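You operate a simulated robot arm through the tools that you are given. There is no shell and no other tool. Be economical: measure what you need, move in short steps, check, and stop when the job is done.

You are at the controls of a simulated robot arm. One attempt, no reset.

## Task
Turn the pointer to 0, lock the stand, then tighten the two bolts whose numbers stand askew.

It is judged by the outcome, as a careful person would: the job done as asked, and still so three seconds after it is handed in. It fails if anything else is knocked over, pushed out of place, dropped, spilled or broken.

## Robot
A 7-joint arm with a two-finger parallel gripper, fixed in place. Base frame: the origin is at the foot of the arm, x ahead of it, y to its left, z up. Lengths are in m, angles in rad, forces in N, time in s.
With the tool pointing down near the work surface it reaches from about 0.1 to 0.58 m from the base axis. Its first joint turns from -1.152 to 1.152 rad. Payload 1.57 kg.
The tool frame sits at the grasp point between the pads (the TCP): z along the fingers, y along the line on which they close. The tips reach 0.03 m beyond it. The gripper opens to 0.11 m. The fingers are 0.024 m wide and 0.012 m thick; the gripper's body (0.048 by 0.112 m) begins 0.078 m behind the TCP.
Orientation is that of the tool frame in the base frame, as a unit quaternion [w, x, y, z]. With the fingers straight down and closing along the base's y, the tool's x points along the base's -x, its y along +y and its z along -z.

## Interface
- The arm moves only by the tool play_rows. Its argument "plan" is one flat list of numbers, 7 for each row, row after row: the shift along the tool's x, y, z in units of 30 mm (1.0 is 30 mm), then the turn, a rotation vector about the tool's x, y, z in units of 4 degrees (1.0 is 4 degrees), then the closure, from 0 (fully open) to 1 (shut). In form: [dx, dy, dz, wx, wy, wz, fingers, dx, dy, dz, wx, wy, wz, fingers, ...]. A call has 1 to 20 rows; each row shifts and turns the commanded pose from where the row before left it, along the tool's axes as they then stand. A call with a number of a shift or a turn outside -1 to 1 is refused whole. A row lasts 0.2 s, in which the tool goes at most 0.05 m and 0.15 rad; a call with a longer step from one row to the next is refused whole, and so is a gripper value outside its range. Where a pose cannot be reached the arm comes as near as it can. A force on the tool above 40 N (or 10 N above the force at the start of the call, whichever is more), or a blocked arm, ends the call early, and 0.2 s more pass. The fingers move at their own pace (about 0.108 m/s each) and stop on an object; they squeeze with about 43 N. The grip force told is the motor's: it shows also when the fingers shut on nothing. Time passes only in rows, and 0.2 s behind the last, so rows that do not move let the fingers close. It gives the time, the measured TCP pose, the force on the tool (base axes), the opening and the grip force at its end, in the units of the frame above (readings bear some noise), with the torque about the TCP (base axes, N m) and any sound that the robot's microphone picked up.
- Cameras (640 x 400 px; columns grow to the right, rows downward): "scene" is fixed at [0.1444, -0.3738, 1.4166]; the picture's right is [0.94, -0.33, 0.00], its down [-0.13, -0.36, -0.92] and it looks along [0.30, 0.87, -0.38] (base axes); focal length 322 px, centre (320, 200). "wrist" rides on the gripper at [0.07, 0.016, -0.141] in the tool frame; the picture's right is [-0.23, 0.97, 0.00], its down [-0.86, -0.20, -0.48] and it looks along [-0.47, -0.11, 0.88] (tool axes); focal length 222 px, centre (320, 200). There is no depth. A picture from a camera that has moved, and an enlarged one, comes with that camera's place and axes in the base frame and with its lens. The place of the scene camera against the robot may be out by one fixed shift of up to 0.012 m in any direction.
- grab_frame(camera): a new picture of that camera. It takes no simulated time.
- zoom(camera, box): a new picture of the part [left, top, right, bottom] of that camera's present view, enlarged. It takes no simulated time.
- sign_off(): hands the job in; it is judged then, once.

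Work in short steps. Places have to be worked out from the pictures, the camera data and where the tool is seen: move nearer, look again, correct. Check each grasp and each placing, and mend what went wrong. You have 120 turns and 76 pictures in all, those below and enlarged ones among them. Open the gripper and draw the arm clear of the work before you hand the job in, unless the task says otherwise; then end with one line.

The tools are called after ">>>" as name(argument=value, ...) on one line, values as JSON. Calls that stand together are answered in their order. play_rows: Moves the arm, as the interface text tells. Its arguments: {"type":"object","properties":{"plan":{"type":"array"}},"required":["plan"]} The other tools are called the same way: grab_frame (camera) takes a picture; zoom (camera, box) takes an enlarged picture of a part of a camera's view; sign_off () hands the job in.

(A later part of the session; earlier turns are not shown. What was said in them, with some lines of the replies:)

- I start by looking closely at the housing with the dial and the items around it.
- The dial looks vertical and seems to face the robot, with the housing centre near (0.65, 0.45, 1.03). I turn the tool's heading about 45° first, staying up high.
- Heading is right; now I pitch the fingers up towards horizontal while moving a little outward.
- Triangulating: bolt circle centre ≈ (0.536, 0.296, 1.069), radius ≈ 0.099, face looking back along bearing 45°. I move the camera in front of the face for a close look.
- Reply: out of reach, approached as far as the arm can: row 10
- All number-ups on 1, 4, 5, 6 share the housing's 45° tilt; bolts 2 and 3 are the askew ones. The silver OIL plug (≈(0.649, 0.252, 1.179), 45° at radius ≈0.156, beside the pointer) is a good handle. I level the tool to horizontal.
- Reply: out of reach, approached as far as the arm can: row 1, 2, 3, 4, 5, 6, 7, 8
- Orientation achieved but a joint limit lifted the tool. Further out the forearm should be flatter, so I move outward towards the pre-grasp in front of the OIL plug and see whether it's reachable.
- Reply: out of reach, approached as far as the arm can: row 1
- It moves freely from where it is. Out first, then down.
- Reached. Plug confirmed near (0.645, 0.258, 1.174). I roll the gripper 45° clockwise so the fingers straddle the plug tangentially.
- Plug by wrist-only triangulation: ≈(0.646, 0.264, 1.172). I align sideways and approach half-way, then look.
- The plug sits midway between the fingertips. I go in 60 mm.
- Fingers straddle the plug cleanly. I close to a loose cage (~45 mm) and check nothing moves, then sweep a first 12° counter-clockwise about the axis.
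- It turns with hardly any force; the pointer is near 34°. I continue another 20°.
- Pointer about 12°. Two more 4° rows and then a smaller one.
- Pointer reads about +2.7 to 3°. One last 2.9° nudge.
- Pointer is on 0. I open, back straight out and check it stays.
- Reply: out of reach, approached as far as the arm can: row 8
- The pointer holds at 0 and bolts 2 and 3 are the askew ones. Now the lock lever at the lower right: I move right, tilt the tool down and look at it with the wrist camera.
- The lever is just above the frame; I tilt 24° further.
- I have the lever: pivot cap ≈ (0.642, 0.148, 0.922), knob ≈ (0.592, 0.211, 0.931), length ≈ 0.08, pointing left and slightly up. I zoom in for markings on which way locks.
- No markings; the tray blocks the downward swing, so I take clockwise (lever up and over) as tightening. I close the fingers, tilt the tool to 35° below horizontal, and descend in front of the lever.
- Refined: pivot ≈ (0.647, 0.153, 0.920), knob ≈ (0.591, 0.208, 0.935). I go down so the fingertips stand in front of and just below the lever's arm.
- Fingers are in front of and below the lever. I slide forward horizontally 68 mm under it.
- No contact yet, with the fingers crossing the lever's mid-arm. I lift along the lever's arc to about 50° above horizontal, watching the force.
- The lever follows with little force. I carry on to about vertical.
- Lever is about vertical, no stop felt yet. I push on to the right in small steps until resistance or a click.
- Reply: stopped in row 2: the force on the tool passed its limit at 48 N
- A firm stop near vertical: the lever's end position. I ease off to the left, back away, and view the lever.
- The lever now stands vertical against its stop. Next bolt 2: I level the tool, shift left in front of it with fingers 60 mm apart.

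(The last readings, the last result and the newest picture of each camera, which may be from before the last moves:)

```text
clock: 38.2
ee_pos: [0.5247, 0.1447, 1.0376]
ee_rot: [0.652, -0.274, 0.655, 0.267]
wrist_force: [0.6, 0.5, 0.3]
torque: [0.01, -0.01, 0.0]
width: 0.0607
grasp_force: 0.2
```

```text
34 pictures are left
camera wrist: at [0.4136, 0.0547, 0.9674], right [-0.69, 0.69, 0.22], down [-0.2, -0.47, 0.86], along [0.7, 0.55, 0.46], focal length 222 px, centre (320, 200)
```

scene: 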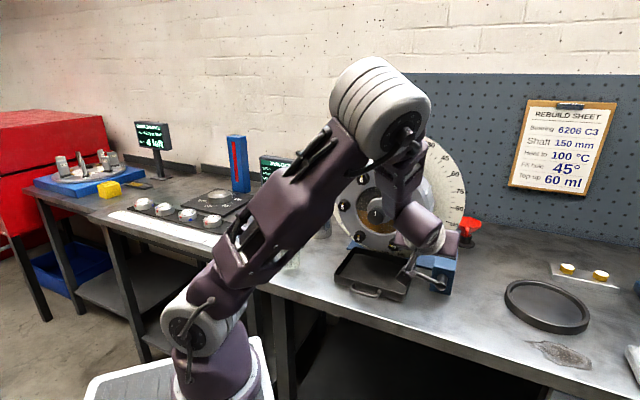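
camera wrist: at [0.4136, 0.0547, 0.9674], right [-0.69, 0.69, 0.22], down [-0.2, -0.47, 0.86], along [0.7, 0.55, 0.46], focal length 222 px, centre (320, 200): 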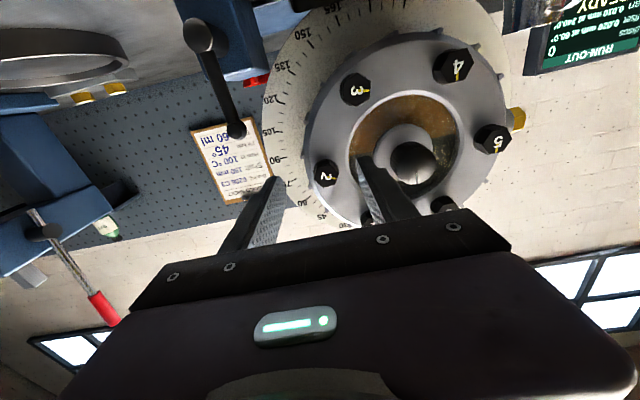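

Reachable. I zoom on bolts 2 and 3 to measure their tilt.

>>> zoom(camera="wrist", box=[300, 50, 396, 110])

>>> zoom(camera="wrist", box=[276, 143, 372, 203])

```text
6.67 times, centred on (348, 80) of wrist
camera zoom: at [0.4136, 0.0547, 0.9674], right [-0.69, 0.69, 0.22], down [-0.2, -0.47, 0.86], along [0.7, 0.55, 0.46], focal length 1481 px, centre (133, 1000)
```

zoom: 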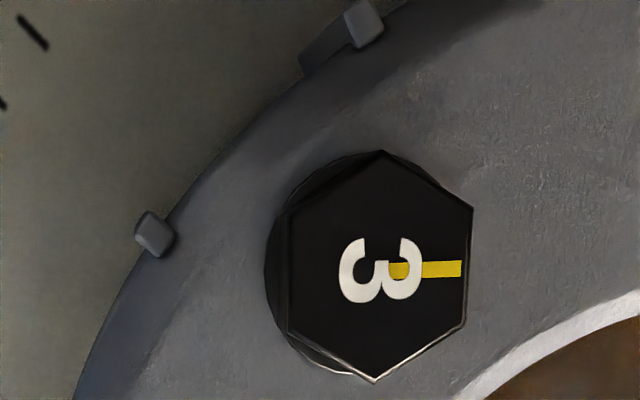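

```text
6.67 times, centred on (324, 173) of wrist
camera zoom: at [0.4136, 0.0547, 0.9674], right [-0.69, 0.69, 0.22], down [-0.2, -0.47, 0.86], along [0.7, 0.55, 0.46], focal length 1481 px, centre (293, 380)
```

zoom: 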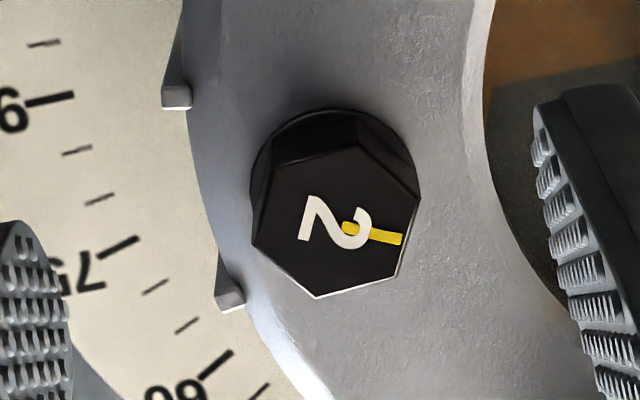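

Bolt 2 is 66° anticlockwise of upright, bolt 3 about 79°; flats are square to the digit's up. For bolt 2 I rise 29 mm and roll the gripper −36° so the pads meet a pair of flats.

>>> play_rows(plan=[-0.98, 0, 0.5, 0, 0, 0, 0.45, 0, 0, 0.5, 0, 0, -1, 0.45, 0, 0, 0, 0, 0, -1, 0.45, 0, 0, 0, 0, 0, -1, 0.45, 0, 0, 0, 0, 0, -1, 0.45, 0, 0, 0, 0, 0, -1, 0.45, 0, 0, 0, 0, 0, -1, 0.45, 0, 0, 0, 0, 0, -1, 0.45, 0, 0, 0, 0, 0, -1, 0.45, 0, 0, 0, 0, 0, -1, 0.45])

>>> grab_frame(camera="wrist")

```text
clock: 40.4
ee_pos: [0.5454, 0.1671, 1.0669]
ee_rot: [0.703, -0.464, 0.537, 0.052]
wrist_force: [-0.2, -0.4, -0.5]
torque: [-0.01, -0.02, 0.01]
width: 0.0602
grasp_force: 0.1
```

```text
31 pictures are left
camera wrist: at [0.4657, 0.0461, 1.0014], right [-0.65, 0.65, -0.4], down [-0.58, -0.09, 0.81], along [0.49, 0.76, 0.43], focal length 222 px, centre (320, 200)
```

wrist: 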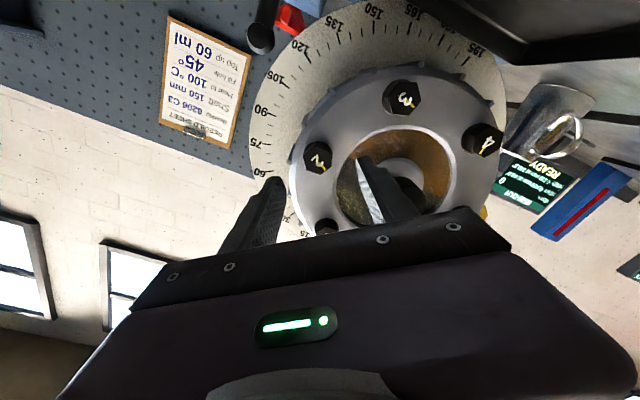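

Bolt 2 lies straight ahead, 74 mm along the tool axis. I go in in four small steps.

>>> play_rows(plan=[0.05, -0.05, 0.6, 0, 0, 0, 0.45, 0, 0, 0.6, 0, 0, 0, 0.45, 0, 0, 0.6, 0, 0, 0, 0.45, 0, 0, 0.6, 0, 0, 0, 0.45])

>>> grab_frame(camera="wrist")

```text
clock: 41.5
ee_pos: [0.5941, 0.2122, 1.0667]
ee_rot: [0.702, -0.463, 0.539, 0.053]
wrist_force: [-32.2, -21.8, 7.2]
torque: [0.67, -1.12, -0.53]
width: 0.0593
grasp_force: 0.1
stopped in row 4: the force on the tool passed its limit at 61 N (the readings are from after the stop); the commanded pose is now the measured one
```

```text
30 pictures are left
camera wrist: at [0.5141, 0.0913, 1.0015], right [-0.65, 0.65, -0.4], down [-0.58, -0.09, 0.81], along [0.49, 0.76, 0.43], focal length 222 px, centre (320, 200)
```

wrist: 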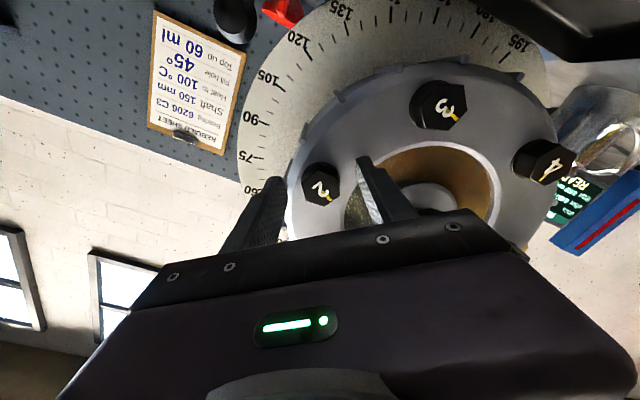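

The fingertips touched the housing face just outside the bolt. I back off 3 mm and close on the head.

>>> play_rows(plan=[0, 0, -0.12, 0, 0, 0, 0.45, 0, 0, 0, 0, 0, 0, 0.8, 0, 0, 0, 0, 0, 0, 1, 0, 0, 0, 0, 0, 0, 1])

>>> grab_frame(camera="wrist")

>>> zoom(camera="scene", box=[330, 115, 490, 215])

```text
clock: 42.5
ee_pos: [0.5926, 0.2101, 1.0658]
ee_rot: [0.702, -0.462, 0.539, 0.052]
wrist_force: [4.2, 4.8, -0.6]
torque: [-0.17, 0.22, -0.42]
width: 0.0282
grasp_force: 38.2
```

```text
29 pictures are left
camera wrist: at [0.513, 0.0897, 1.0012], right [-0.65, 0.65, -0.39], down [-0.58, -0.09, 0.81], along [0.49, 0.76, 0.43], focal length 222 px, centre (320, 200)
```

wrist: 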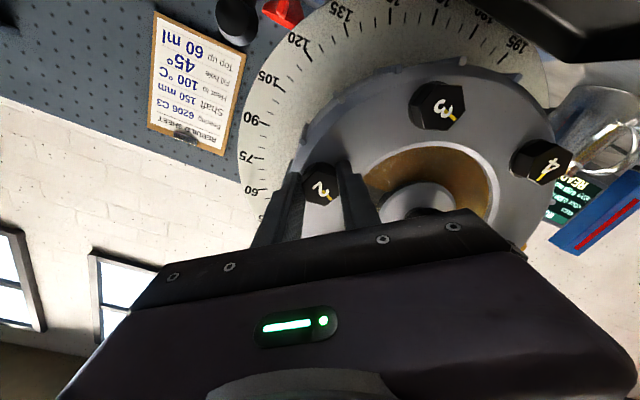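

```text
4.00 times, centred on (410, 165) of scene
camera zoom: at [0.1446, -0.3737, 1.4166], right [0.94, -0.33, 0.0], down [-0.13, -0.36, -0.92], along [0.3, 0.87, -0.38], focal length 1290 px, centre (-40, 340)
```

zoom: 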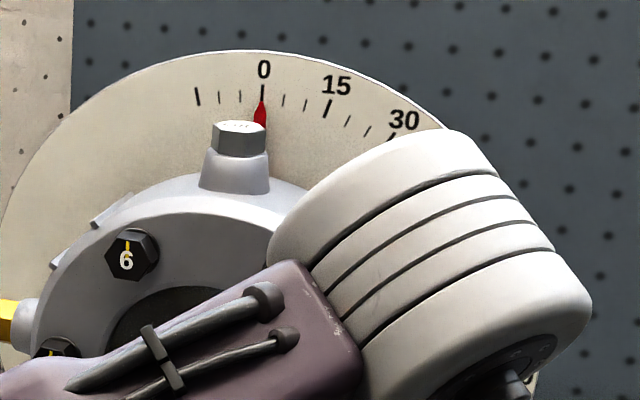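

Bolt 2 is gripped (28 mm across flats), pointer still on 0. I turn 20° clockwise and check.

>>> play_rows(plan=[0, 0, 0, 0, 0, 1, 1, 0, 0, 0, 0, 0, 1, 1, 0, 0, 0, 0, 0, 1, 1, 0, 0, 0, 0, 0, 1, 1, 0, 0, 0, 0, 0, 1, 1])

>>> grab_frame(camera="wrist")

```text
clock: 43.7
ee_pos: [0.592, 0.2109, 1.0666]
ee_rot: [0.682, -0.362, 0.612, 0.174]
wrist_force: [1.2, 6.2, 1.1]
torque: [0.67, -0.68, 0.28]
width: 0.028
grasp_force: 38.5
```

```text
27 pictures are left
camera wrist: at [0.4952, 0.1074, 0.995], right [-0.71, 0.71, -0.05], down [-0.37, -0.3, 0.88], along [0.61, 0.64, 0.47], focal length 222 px, centre (320, 200)
```

wrist: 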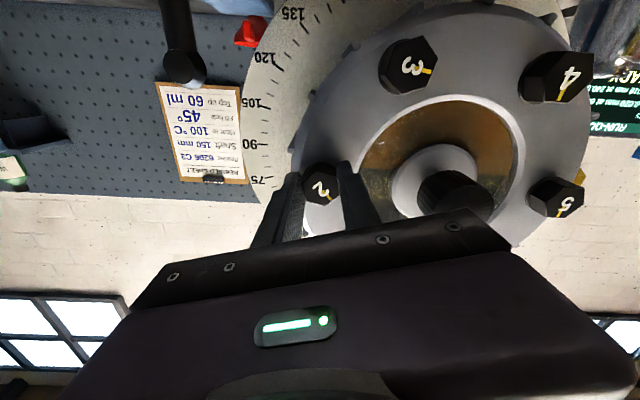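

The bolt turns with the gripper and the housing holds. I continue 36° more.

>>> play_rows(plan=[0, 0, 0, 0, 0, 1, 1, 0, 0, 0, 0, 0, 1, 1, 0, 0, 0, 0, 0, 1, 1, 0, 0, 0, 0, 0, 1, 1, 0, 0, 0, 0, 0, 1, 1, 0, 0, 0, 0, 0, 1, 1, 0, 0, 0, 0, 0, 1, 1, 0, 0, 0, 0, 0, 1, 1, 0, 0, 0, 0, 0, 1, 1])

>>> grab_frame(camera="wrist")

```text
clock: 45.7
ee_pos: [0.5913, 0.2129, 1.0665]
ee_rot: [0.594, -0.157, 0.693, 0.378]
wrist_force: [-27.3, 20.0, 1.1]
torque: [0.27, -0.48, 0.46]
width: 0.028
grasp_force: 38.0
```

```text
26 pictures are left
camera wrist: at [0.4638, 0.1386, 1.0071], right [-0.59, 0.6, 0.54], down [0.01, -0.67, 0.74], along [0.81, 0.44, 0.39], focal length 222 px, centre (320, 200)
```

wrist: 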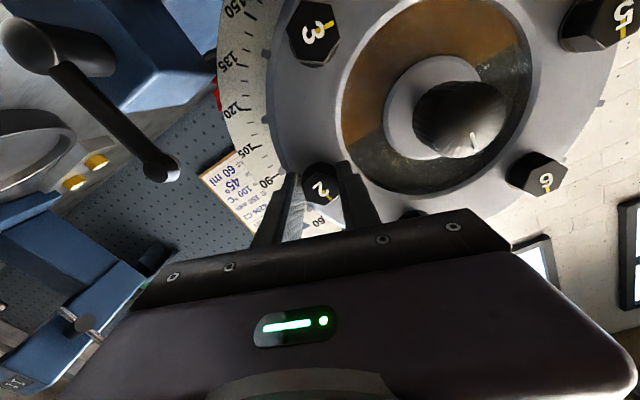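

A sideways force of ~33 N has built up, so I shift 2 mm left to relieve it while turning the next 8°.

>>> play_rows(plan=[0.022, 0.063, 0, 0, 0, 0, 1, 0.01, 0.03, 0, 0, 0, 1, 1, 0, 0.0, 0, 0, 0, 1, 1])

>>> zoom(camera="wrist", box=[256, 140, 384, 220])

```text
clock: 46.5
ee_pos: [0.5899, 0.2129, 1.0652]
ee_rot: [0.567, -0.106, 0.703, 0.417]
wrist_force: [-22.5, 10.6, 2.3]
torque: [-0.25, 0.15, 1.14]
width: 0.0283
grasp_force: 38.3
```

```text
5.00 times, centred on (320, 180) of wrist
camera zoom: at [0.4575, 0.1454, 1.0125], right [-0.53, 0.54, 0.65], down [0.07, -0.74, 0.67], along [0.84, 0.4, 0.35], focal length 1111 px, centre (320, 300)
```

zoom: 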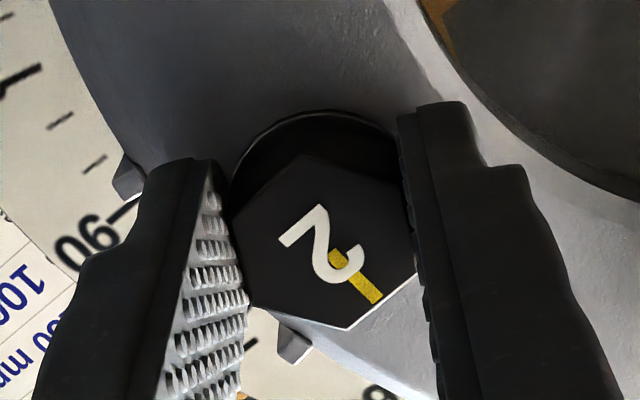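

Bolt 2 now reads within about 1–2° of upright. A last 2° and a little sideways relief.

>>> play_rows(plan=[0.01, 0.03, 0, 0, 0, 0.55, 1, 0, 0, 0, 0, 0, 0, 1])

>>> zoom(camera="wrist", box=[256, 140, 384, 220])

```text
clock: 47.1
ee_pos: [0.5902, 0.2127, 1.0656]
ee_rot: [0.559, -0.093, 0.704, 0.428]
wrist_force: [-18.5, 10.7, 0.1]
torque: [-0.13, 0.03, 0.97]
width: 0.0282
grasp_force: 38.7
```

```text
5.00 times, centred on (320, 180) of wrist
camera zoom: at [0.4558, 0.1471, 1.0145], right [-0.51, 0.52, 0.68], down [0.09, -0.76, 0.65], along [0.85, 0.39, 0.34], focal length 1111 px, centre (320, 300)
```

zoom: 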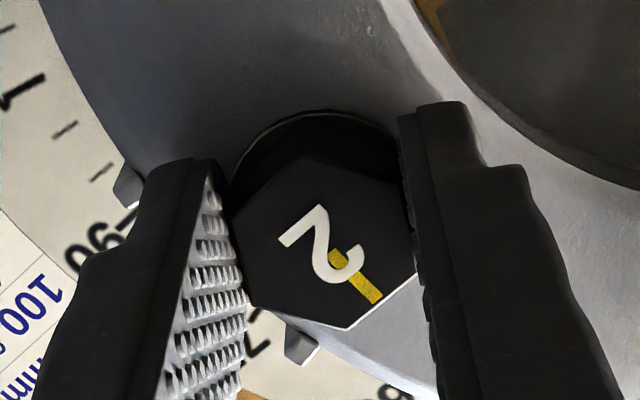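

Turned 66.6° in all. I release, back straight out and compare the digit with its neighbours.

>>> play_rows(plan=[0, 0, 0, 0, 0, 0, 0.45, 0, 0, 0, 0, 0, 0, 0.45, 0, 0, -0.6, 0, 0, 0, 0.45, 0, 0, -0.6, 0, 0, 0, 0.45, 0, 0, -0.6, 0, 0, 0, 0.45, 0, 0, -0.6, 0, 0, 0, 0.45])

>>> grab_frame(camera="wrist")

>>> zoom(camera="scene", box=[330, 115, 490, 215])

```text
clock: 48.5
ee_pos: [0.5364, 0.161, 1.0667]
ee_rot: [0.56, -0.094, 0.704, 0.427]
wrist_force: [-0.3, -0.7, 0.7]
torque: [-0.01, 0.03, 0.01]
width: 0.0603
grasp_force: 0.1
```

```text
23 pictures are left
camera wrist: at [0.4032, 0.0958, 1.0151], right [-0.51, 0.52, 0.68], down [0.09, -0.76, 0.65], along [0.85, 0.39, 0.34], focal length 222 px, centre (320, 200)
```

wrist: 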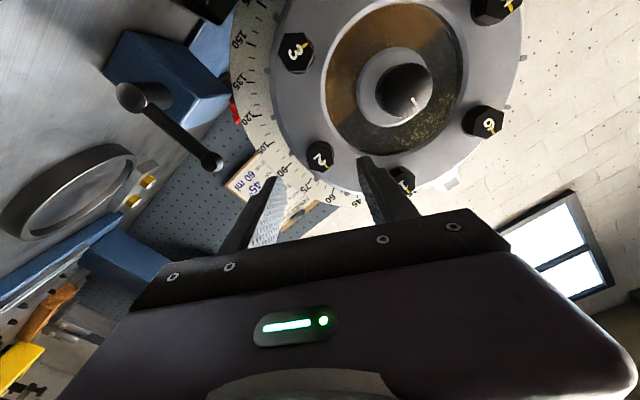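

```text
4.00 times, centred on (410, 165) of scene
camera zoom: at [0.1444, -0.3738, 1.4166], right [0.94, -0.33, 0.0], down [-0.13, -0.36, -0.92], along [0.3, 0.87, -0.38], focal length 1290 px, centre (-40, 340)
```

zoom: 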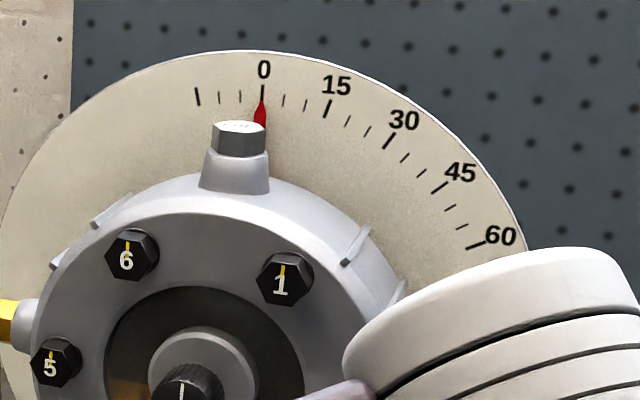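

Pointer on 0, bolt 2 now matches 1 and 6. Next bolt 3 (≈(0.571, 0.261, 0.983)): I roll the gripper back by 79° to meet its flats, where it is now in free space.

>>> play_rows(plan=[0, 0, 0, 0, 0, -0.99, 0.45, 0, 0, 0, 0, 0, -0.99, 0.45, 0, 0, 0, 0, 0, -0.99, 0.45, 0, 0, 0, 0, 0, -0.99, 0.45, 0, 0, 0, 0, 0, -0.99, 0.45, 0, 0, 0, 0, 0, -0.99, 0.45, 0, 0, 0, 0, 0, -0.99, 0.45, 0, 0, 0, 0, 0, -0.99, 0.45, 0, 0, 0, 0, 0, -0.99, 0.45, 0, 0, 0, 0, 0, -0.99, 0.45, 0, 0, 0, 0, 0, -0.99, 0.45, 0, 0, 0, 0, 0, -0.99, 0.45, 0, 0, 0, 0, 0, -0.99, 0.45, 0, 0, 0, 0, 0, -0.99, 0.45, 0, 0, 0, 0, 0, -0.99, 0.45, 0, 0, 0, 0, 0, -0.99, 0.45, 0, 0, 0, 0, 0, -0.99, 0.45, 0, 0, 0, 0, 0, -0.99, 0.45, 0, 0, 0, 0, 0, -0.99, 0.45, 0, 0, 0, 0, 0, -0.99, 0.45])

```text
clock: 52.7
ee_pos: [0.5392, 0.1624, 1.0675]
ee_rot: [0.703, -0.521, 0.483, -0.027]
wrist_force: [0.3, -0.6, -0.5]
torque: [-0.02, 0.02, 0.0]
width: 0.0606
grasp_force: 0.1
```

Roll is −49°. I go down then left to stand in front of bolt 3.

>>> play_rows(plan=[0.617, 0.71, 0, 0, 0, 0, 0.45, 0.617, 0.71, 0, 0, 0, 0, 0.45, 0.617, 0.71, 0, 0, 0, 0, 0.45, -0.6, 0.525, 0, 0, 0, 0, 0.45, -0.6, 0.525, 0, 0, 0, 0, 0.45])

>>> grab_frame(camera="wrist")

>>> grab_frame(camera="scene")

```text
clock: 53.9
ee_pos: [0.5037, 0.1942, 0.9705]
ee_rot: [0.693, -0.525, 0.493, -0.026]
wrist_force: [-0.2, 0.1, -0.1]
torque: [-0.04, 0.0, 0.01]
width: 0.0604
grasp_force: 0.1
out of reach, approached as far as the arm can: row 5
```

```text
21 pictures are left
camera wrist: at [0.4325, 0.0625, 0.9177], right [-0.59, 0.56, -0.59], down [-0.68, 0.05, 0.73], along [0.44, 0.83, 0.36], focal length 222 px, centre (320, 200)
```

wrist: 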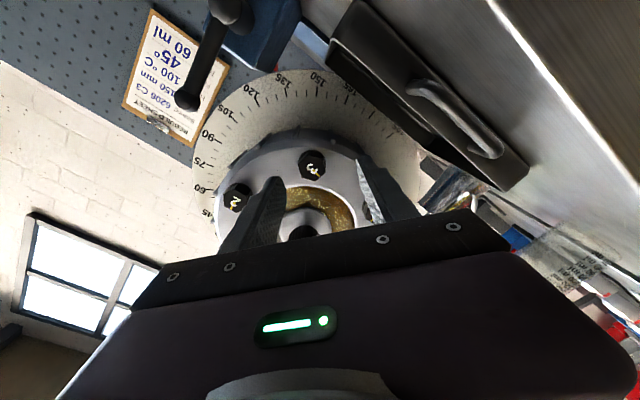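

```text
20 pictures are left
```

scene: 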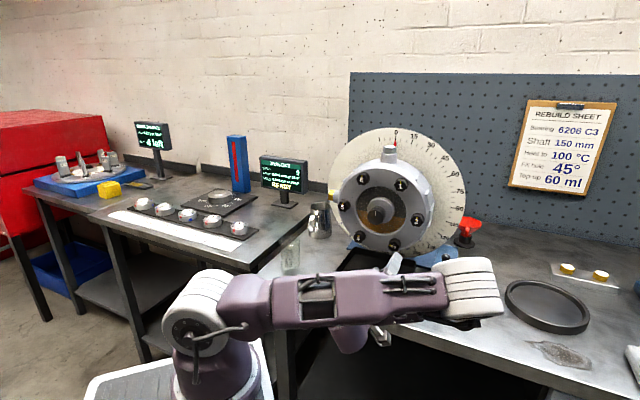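

The arm's elbow has swung low over the bench at right. I look closely before moving on.

>>> zoom(camera="scene", box=[352, 230, 512, 330])

```text
4.00 times, centred on (432, 280) of scene
camera zoom: at [0.1445, -0.3737, 1.4166], right [0.94, -0.33, 0.0], down [-0.13, -0.36, -0.92], along [0.3, 0.87, -0.38], focal length 1290 px, centre (-128, -120)
```

zoom: 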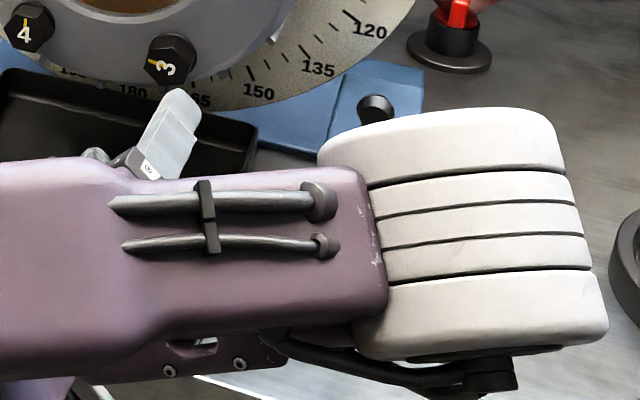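

The elbow is actually in front of and well above the bench (≈1.07 m high), so it's clear. I move in 40 mm, lift 11 mm and correct the 2° droop.

>>> play_rows(plan=[0, 0, 0.66, 0, 0, 0, 0.45, -0.22, -0.31, 0, 0.2, -0.17, 0, 0.45, 0, 0, 0.66, 0.2, -0.17, 0, 0.45, 0, 0, 0, 0, 0, 0, 0.45])

>>> grab_frame(camera="wrist")

```text
clock: 54.9
ee_pos: [0.5314, 0.2243, 0.9934]
ee_rot: [0.717, -0.51, 0.474, -0.029]
wrist_force: [0.0, -0.3, -0.2]
torque: [0.0, 0.0, 0.03]
width: 0.0605
grasp_force: 0.1
```

```text
18 pictures are left
camera wrist: at [0.4638, 0.0957, 0.9319], right [-0.56, 0.58, -0.59], down [-0.72, 0.02, 0.69], along [0.41, 0.81, 0.41], focal length 222 px, centre (320, 200)
```

wrist: 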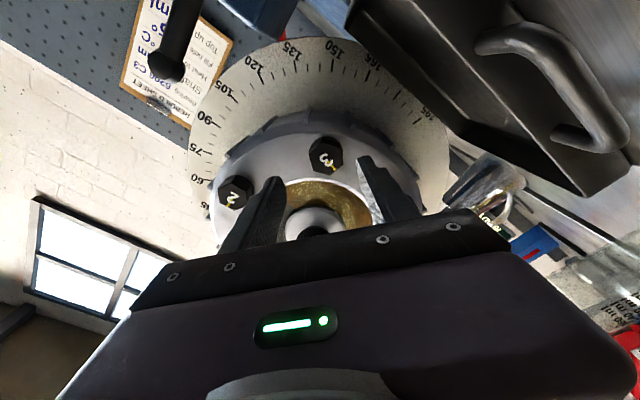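

I overcorrected (the command had kept its aim): I lower 11 mm, take out the tilt and move half the remaining way.

>>> play_rows(plan=[0.325, 0.224, 0, -0.33, 0.28, 0, 0.45, 0, 0, 0.4, 0, 0, 0, 0.45, 0, 0, 0, 0, 0, 0, 0.45])

>>> zoom(camera="wrist", box=[224, 110, 416, 230])

```text
clock: 55.7
ee_pos: [0.5446, 0.2308, 0.9828]
ee_rot: [0.705, -0.52, 0.482, -0.027]
wrist_force: [0.4, -0.1, -0.2]
torque: [-0.01, 0.0, -0.01]
width: 0.0604
grasp_force: 0.1
```

```text
3.33 times, centred on (320, 170) of wrist
camera zoom: at [0.4743, 0.0999, 0.9243], right [-0.57, 0.57, -0.59], down [-0.7, 0.03, 0.71], along [0.42, 0.82, 0.38], focal length 740 px, centre (320, 300)
```

zoom: 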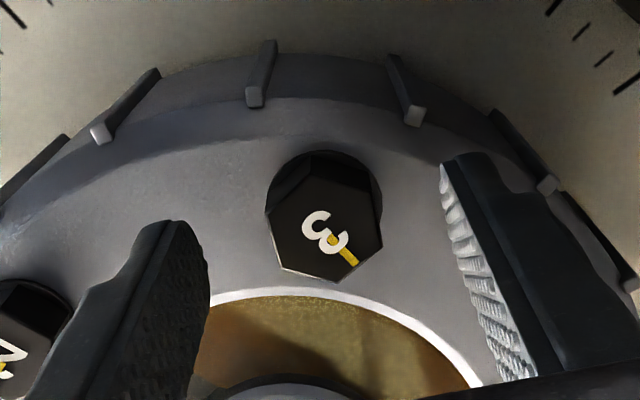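

Aligned: bolt 3 is centred between the fingers, and its tilt measures ~80°. I go in 19 mm and close.

>>> play_rows(plan=[0, 0, 0.32, 0, 0, 0, 0.45, 0, 0, 0.31, 0, 0, 0, 0.45, 0, 0, 0, 0, 0, 0, 0.8, 0, 0, 0, 0, 0, 0, 1, 0, 0, 0, 0, 0, 0, 1])

>>> zoom(camera="wrist", box=[224, 110, 416, 230])

```text
clock: 56.9
ee_pos: [0.5585, 0.2443, 0.9816]
ee_rot: [0.705, -0.519, 0.482, -0.027]
wrist_force: [-0.2, 1.3, -0.2]
torque: [-0.2, 0.16, -0.16]
width: 0.0278
grasp_force: 38.2
```

```text
3.33 times, centred on (320, 170) of wrist
camera zoom: at [0.4887, 0.1134, 0.9235], right [-0.57, 0.57, -0.59], down [-0.7, 0.03, 0.71], along [0.42, 0.82, 0.38], focal length 740 px, centre (320, 300)
```

zoom: 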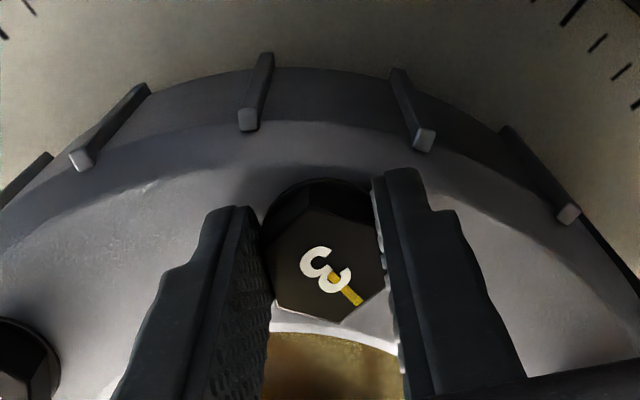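

Gripped at 27.8 mm. I turn 28° clockwise.

>>> play_rows(plan=[0, 0, 0, 0, 0, 1, 1, 0, 0, 0, 0, 0, 1, 1, 0, 0, 0, 0, 0, 1, 1, 0, 0, 0, 0, 0, 1, 1, 0, 0, 0, 0, 0, 1, 1, 0, 0, 0, 0, 0, 1, 1, 0, 0, 0, 0, 0, 1, 1])

```text
clock: 58.5
ee_pos: [0.5572, 0.2457, 0.9801]
ee_rot: [0.689, -0.388, 0.594, 0.147]
wrist_force: [-1.3, 27.1, -19.2]
torque: [-0.84, 0.59, -0.4]
width: 0.0279
grasp_force: 38.7
```

Some side force built up (~20 N left, ~19 N down); I relieve it by shifting 2–3 mm that way while continuing 24°.

>>> play_rows(plan=[0.047, 0.107, 0.03, 0, 0, 0, 1, 0, 0, 0, 0, 0, 1, 1, 0, 0, 0, 0, 0, 1, 1, 0, 0, 0, 0, 0, 1, 1, 0, 0, 0, 0, 0, 1, 1, 0, 0, 0, 0, 0, 1, 1, 0, 0, 0, 0, 0, 1, 1])

>>> grab_frame(camera="wrist")

```text
clock: 60.1
ee_pos: [0.5557, 0.2462, 0.9812]
ee_rot: [0.647, -0.254, 0.66, 0.286]
wrist_force: [-21.9, 1.3, 16.7]
torque: [0.14, -0.24, 0.62]
width: 0.0281
grasp_force: 37.6
```

```text
15 pictures are left
camera wrist: at [0.4428, 0.1595, 0.9105], right [-0.68, 0.68, 0.27], down [-0.17, -0.51, 0.84], along [0.71, 0.53, 0.46], focal length 222 px, centre (320, 200)
```

wrist: 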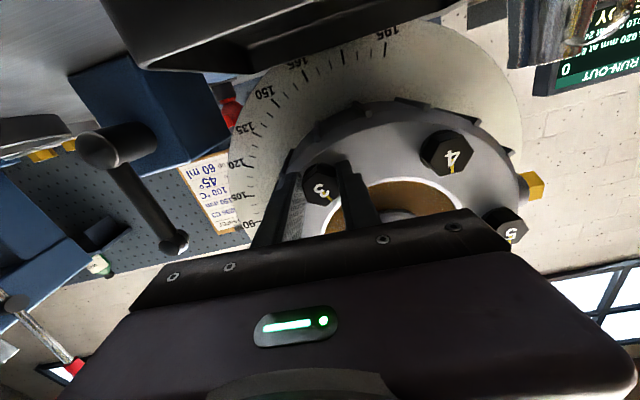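

Roll is now +3°, 27° to go; I relieve up/left slightly and turn 12°.

>>> play_rows(plan=[-0.067, 0.067, -0.04, 0, 0, 0, 1, 0, 0, 0, 0, 0, 1, 1, 0, 0, 0, 0, 0, 1, 1, 0, 0, 0, 0, 0, 1, 1])

```text
clock: 61.1
ee_pos: [0.5539, 0.2461, 0.9798]
ee_rot: [0.612, -0.185, 0.684, 0.351]
wrist_force: [6.1, 23.5, -7.6]
torque: [0.34, -0.41, 0.19]
width: 0.0279
grasp_force: 38.4
```

Roll +14.7°; the last 15.3° now.

>>> play_rows(plan=[0, 0.05, 0.05, 0, 0, 0.95, 1, 0, 0, 0, 0, 0, 0.95, 1, 0, 0, 0, 0, 0, 0.95, 1, 0, 0, 0, 0, 0, 0.95, 1])

>>> zoom(camera="wrist", box=[256, 140, 384, 220])

```text
clock: 62.1
ee_pos: [0.5527, 0.248, 0.9804]
ee_rot: [0.56, -0.091, 0.704, 0.428]
wrist_force: [-24.3, -6.4, -9.2]
torque: [0.35, -0.35, 0.17]
width: 0.0279
grasp_force: 38.2
```

```text
5.00 times, centred on (320, 180) of wrist
camera zoom: at [0.42, 0.1815, 0.9289], right [-0.51, 0.52, 0.68], down [0.09, -0.76, 0.64], along [0.85, 0.39, 0.34], focal length 1111 px, centre (320, 300)
```

zoom: 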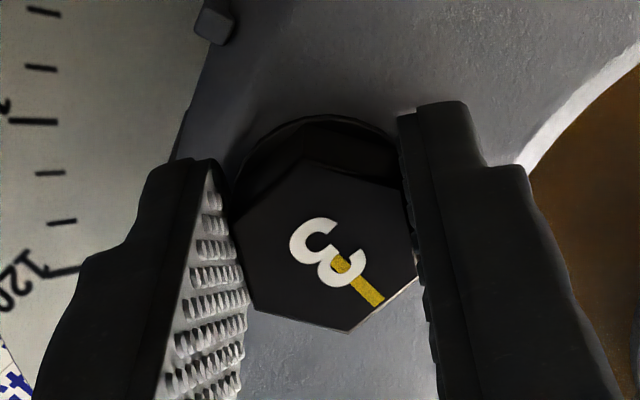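

Bolt 3 now sits exactly as bolt 2 did at its finish (roll +30.0°). I release and back out, then rise.

>>> play_rows(plan=[0, 0, 0, 0, 0, 0, 0.45, 0, 0, 0, 0, 0, 0, 0.45, 0, 0, -0.5, 0, 0, 0, 0.45, 0, 0, -0.5, 0, 0, 0, 0.45, 0, 0, -0.5, 0, 0, 0, 0.45, 0, 0, -0.5, 0, 0, 0, 0.45])

>>> grab_frame(camera="wrist")

>>> grab_frame(camera="scene")

```text
clock: 63.5
ee_pos: [0.5118, 0.2061, 0.9805]
ee_rot: [0.562, -0.092, 0.702, 0.428]
wrist_force: [0.8, -0.3, -0.4]
torque: [0.02, 0.01, 0.0]
width: 0.0602
grasp_force: 0.1
```

```text
13 pictures are left
camera wrist: at [0.3782, 0.1404, 0.9282], right [-0.51, 0.52, 0.68], down [0.08, -0.76, 0.64], along [0.85, 0.39, 0.35], focal length 222 px, centre (320, 200)
```

wrist: 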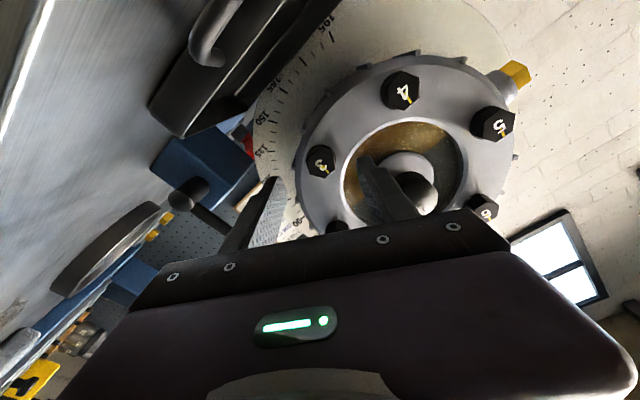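

```text
12 pictures are left
```

scene: 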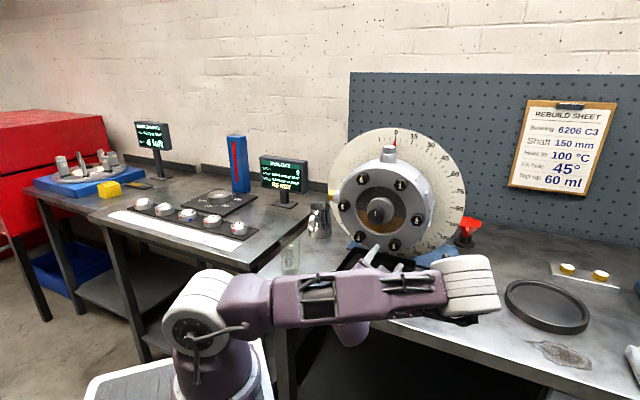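

Zoom check of the numbers and pointer, then I move right and up, clear of the knob.

>>> zoom(camera="scene", box=[320, 160, 448, 260])

>>> play_rows(plan=[-0.33, -0.58, 0, 0, 0, 0, 0.45, -0.33, -0.58, 0, 0, 0, 0, 0.45, -0.33, -0.58, 0, 0, 0, 0, 0.45, -0.6, 0.346, 0, 0, 0, 0, 0.45, -0.6, 0.346, 0, 0, 0, 0, 0.45, -0.6, 0.346, 0, 0, 0, 0, 0.45, -0.6, 0.346, 0, 0, 0, 0, 0.45, -0.6, 0.346, 0, 0, 0, 0, 0.45, -0.6, 0.346, 0, 0, 0, 0, 0.45, -0.6, 0.346, 0, 0, 0, 0, 0.45, -0.6, 0.346, 0, 0, 0, 0, 0.45])

>>> grab_frame(camera="scene")

```text
4.00 times, centred on (384, 210) of scene
camera zoom: at [0.1444, -0.3738, 1.4166], right [0.94, -0.33, 0.0], down [-0.13, -0.36, -0.92], along [0.3, 0.87, -0.38], focal length 1290 px, centre (64, 160)
```

zoom: 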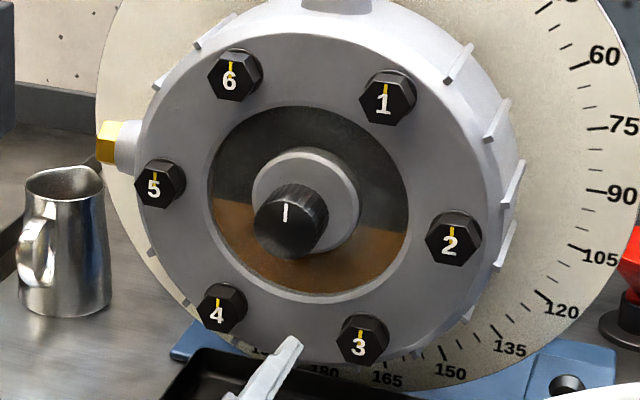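

```text
clock: 65.9
ee_pos: [0.5539, 0.1641, 1.1495]
ee_rot: [0.561, -0.092, 0.702, 0.429]
wrist_force: [0.0, 0.1, 0.2]
torque: [0.0, 0.02, 0.0]
width: 0.0604
grasp_force: 0.1
```

```text
10 pictures are left
```

scene: 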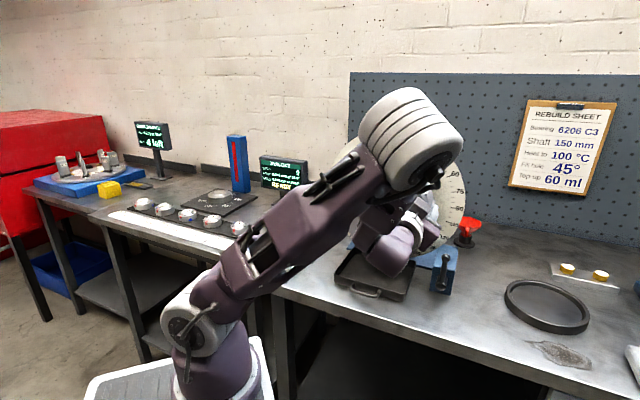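

All six numbers stand upright, the lever is up. I open the gripper and draw up and back from the work.

>>> play_rows(plan=[-0.8, 0.46, 0, 0, 0, 0, 0, -0.8, 0.46, 0, 0, 0, 0, 0, -0.8, 0.46, 0, 0, 0, 0, 0, -0.8, 0.46, 0, 0, 0, 0, 0, -0.8, 0.46, -0.3, 0, 0, 0, 0, -0.8, 0.46, -0.6, 0, 0, 0, 0, 0, 0, -0.8, 0, 0, 0, 0, 0, 0, -0.8, 0, 0, 0, 0, 0, 0, -0.8, 0, 0, 0, 0])

>>> grab_frame(camera="scene")

>>> zoom(camera="scene", box=[330, 115, 490, 215])

```text
clock: 67.9
ee_pos: [0.4849, 0.0956, 1.3151]
ee_rot: [0.561, -0.092, 0.702, 0.429]
wrist_force: [0.4, -0.9, 0.1]
torque: [-0.02, 0.01, 0.0]
width: 0.1098
grasp_force: 0.0
```

```text
9 pictures are left
```

scene: 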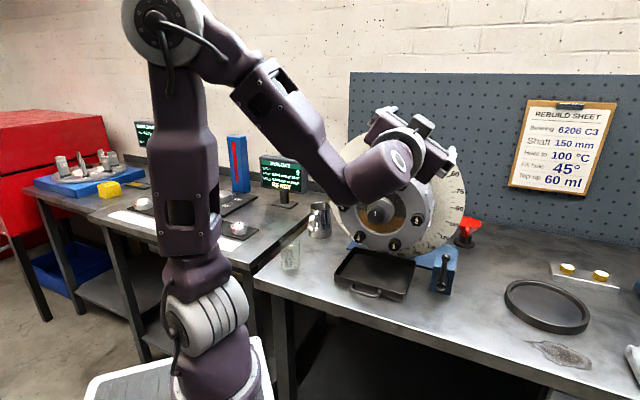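

```text
4.00 times, centred on (410, 165) of scene
camera zoom: at [0.1444, -0.3738, 1.4166], right [0.94, -0.33, 0.0], down [-0.13, -0.36, -0.92], along [0.3, 0.87, -0.38], focal length 1290 px, centre (-40, 340)
```

zoom: 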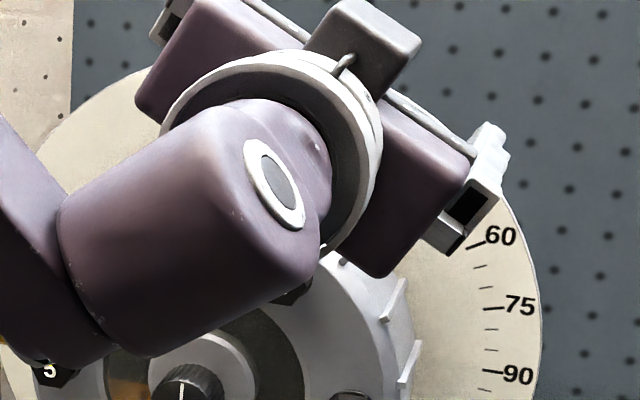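

The gripper is clear. I draw back a bit more to see the pointer one last time.

>>> play_rows(plan=[0, 0, -0.8, 0, 0, 0, 0, 0, 0, -0.8, 0, 0, 0, 0, 0, 0, -0.8, 0, 0, 0, 0, -0.5, -0.8, 0, 0, 0, 0, 0, -0.5, -0.8, 0, 0, 0, 0, 0, -0.5, -0.8, 0, 0, 0, 0, 0])

>>> zoom(camera="scene", box=[320, 115, 480, 215])

>>> zoom(camera="scene", box=[330, 200, 490, 300])

```text
clock: 69.3
ee_pos: [0.4938, -0.0187, 1.318]
ee_rot: [0.561, -0.093, 0.703, 0.428]
wrist_force: [0.0, 0.6, 0.0]
torque: [-0.01, 0.01, 0.04]
width: 0.11
grasp_force: 0.0
out of reach, approached as far as the arm can: row 3
```

```text
4.00 times, centred on (400, 165) of scene
camera zoom: at [0.1444, -0.3738, 1.4166], right [0.94, -0.33, 0.0], down [-0.13, -0.36, -0.92], along [0.3, 0.87, -0.38], focal length 1290 px, centre (0, 340)
```

zoom: 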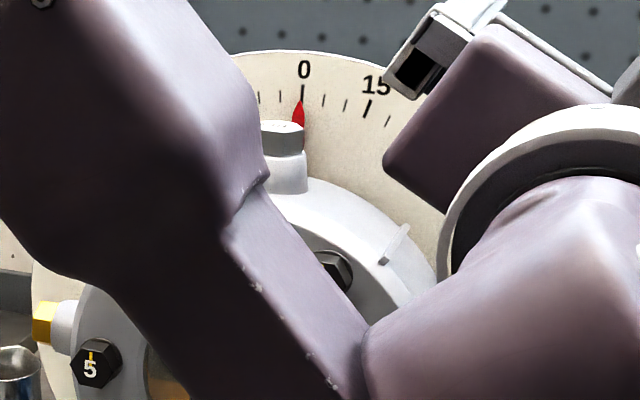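

```text
4.00 times, centred on (410, 250) of scene
camera zoom: at [0.1444, -0.3738, 1.4166], right [0.94, -0.33, 0.0], down [-0.13, -0.36, -0.92], along [0.3, 0.87, -0.38], focal length 1290 px, centre (-40, 0)
```

zoom: 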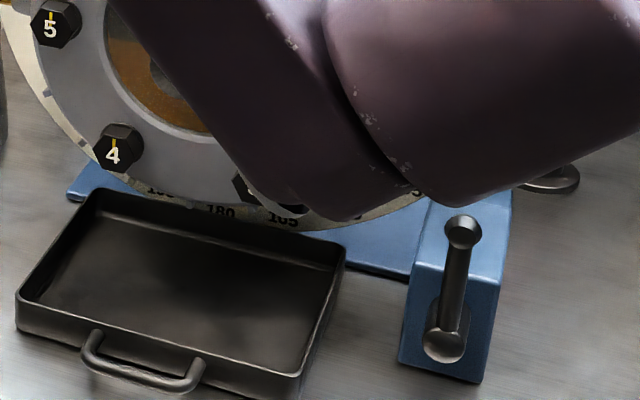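

The pointer is on 0, the lever is up against its stop, the tray has not moved and the arm is clear, so I hand the job in.

>>> sign_off()

```text
The job is handed in.
```

The pointer is at 0, bolts 2 and 3 are turned clockwise until their numbers stand upright, and the stand's lever is up against its stop. The lever has no markings: I took up as locked because it stops firmly there and the housing held still while I turned the bolts.
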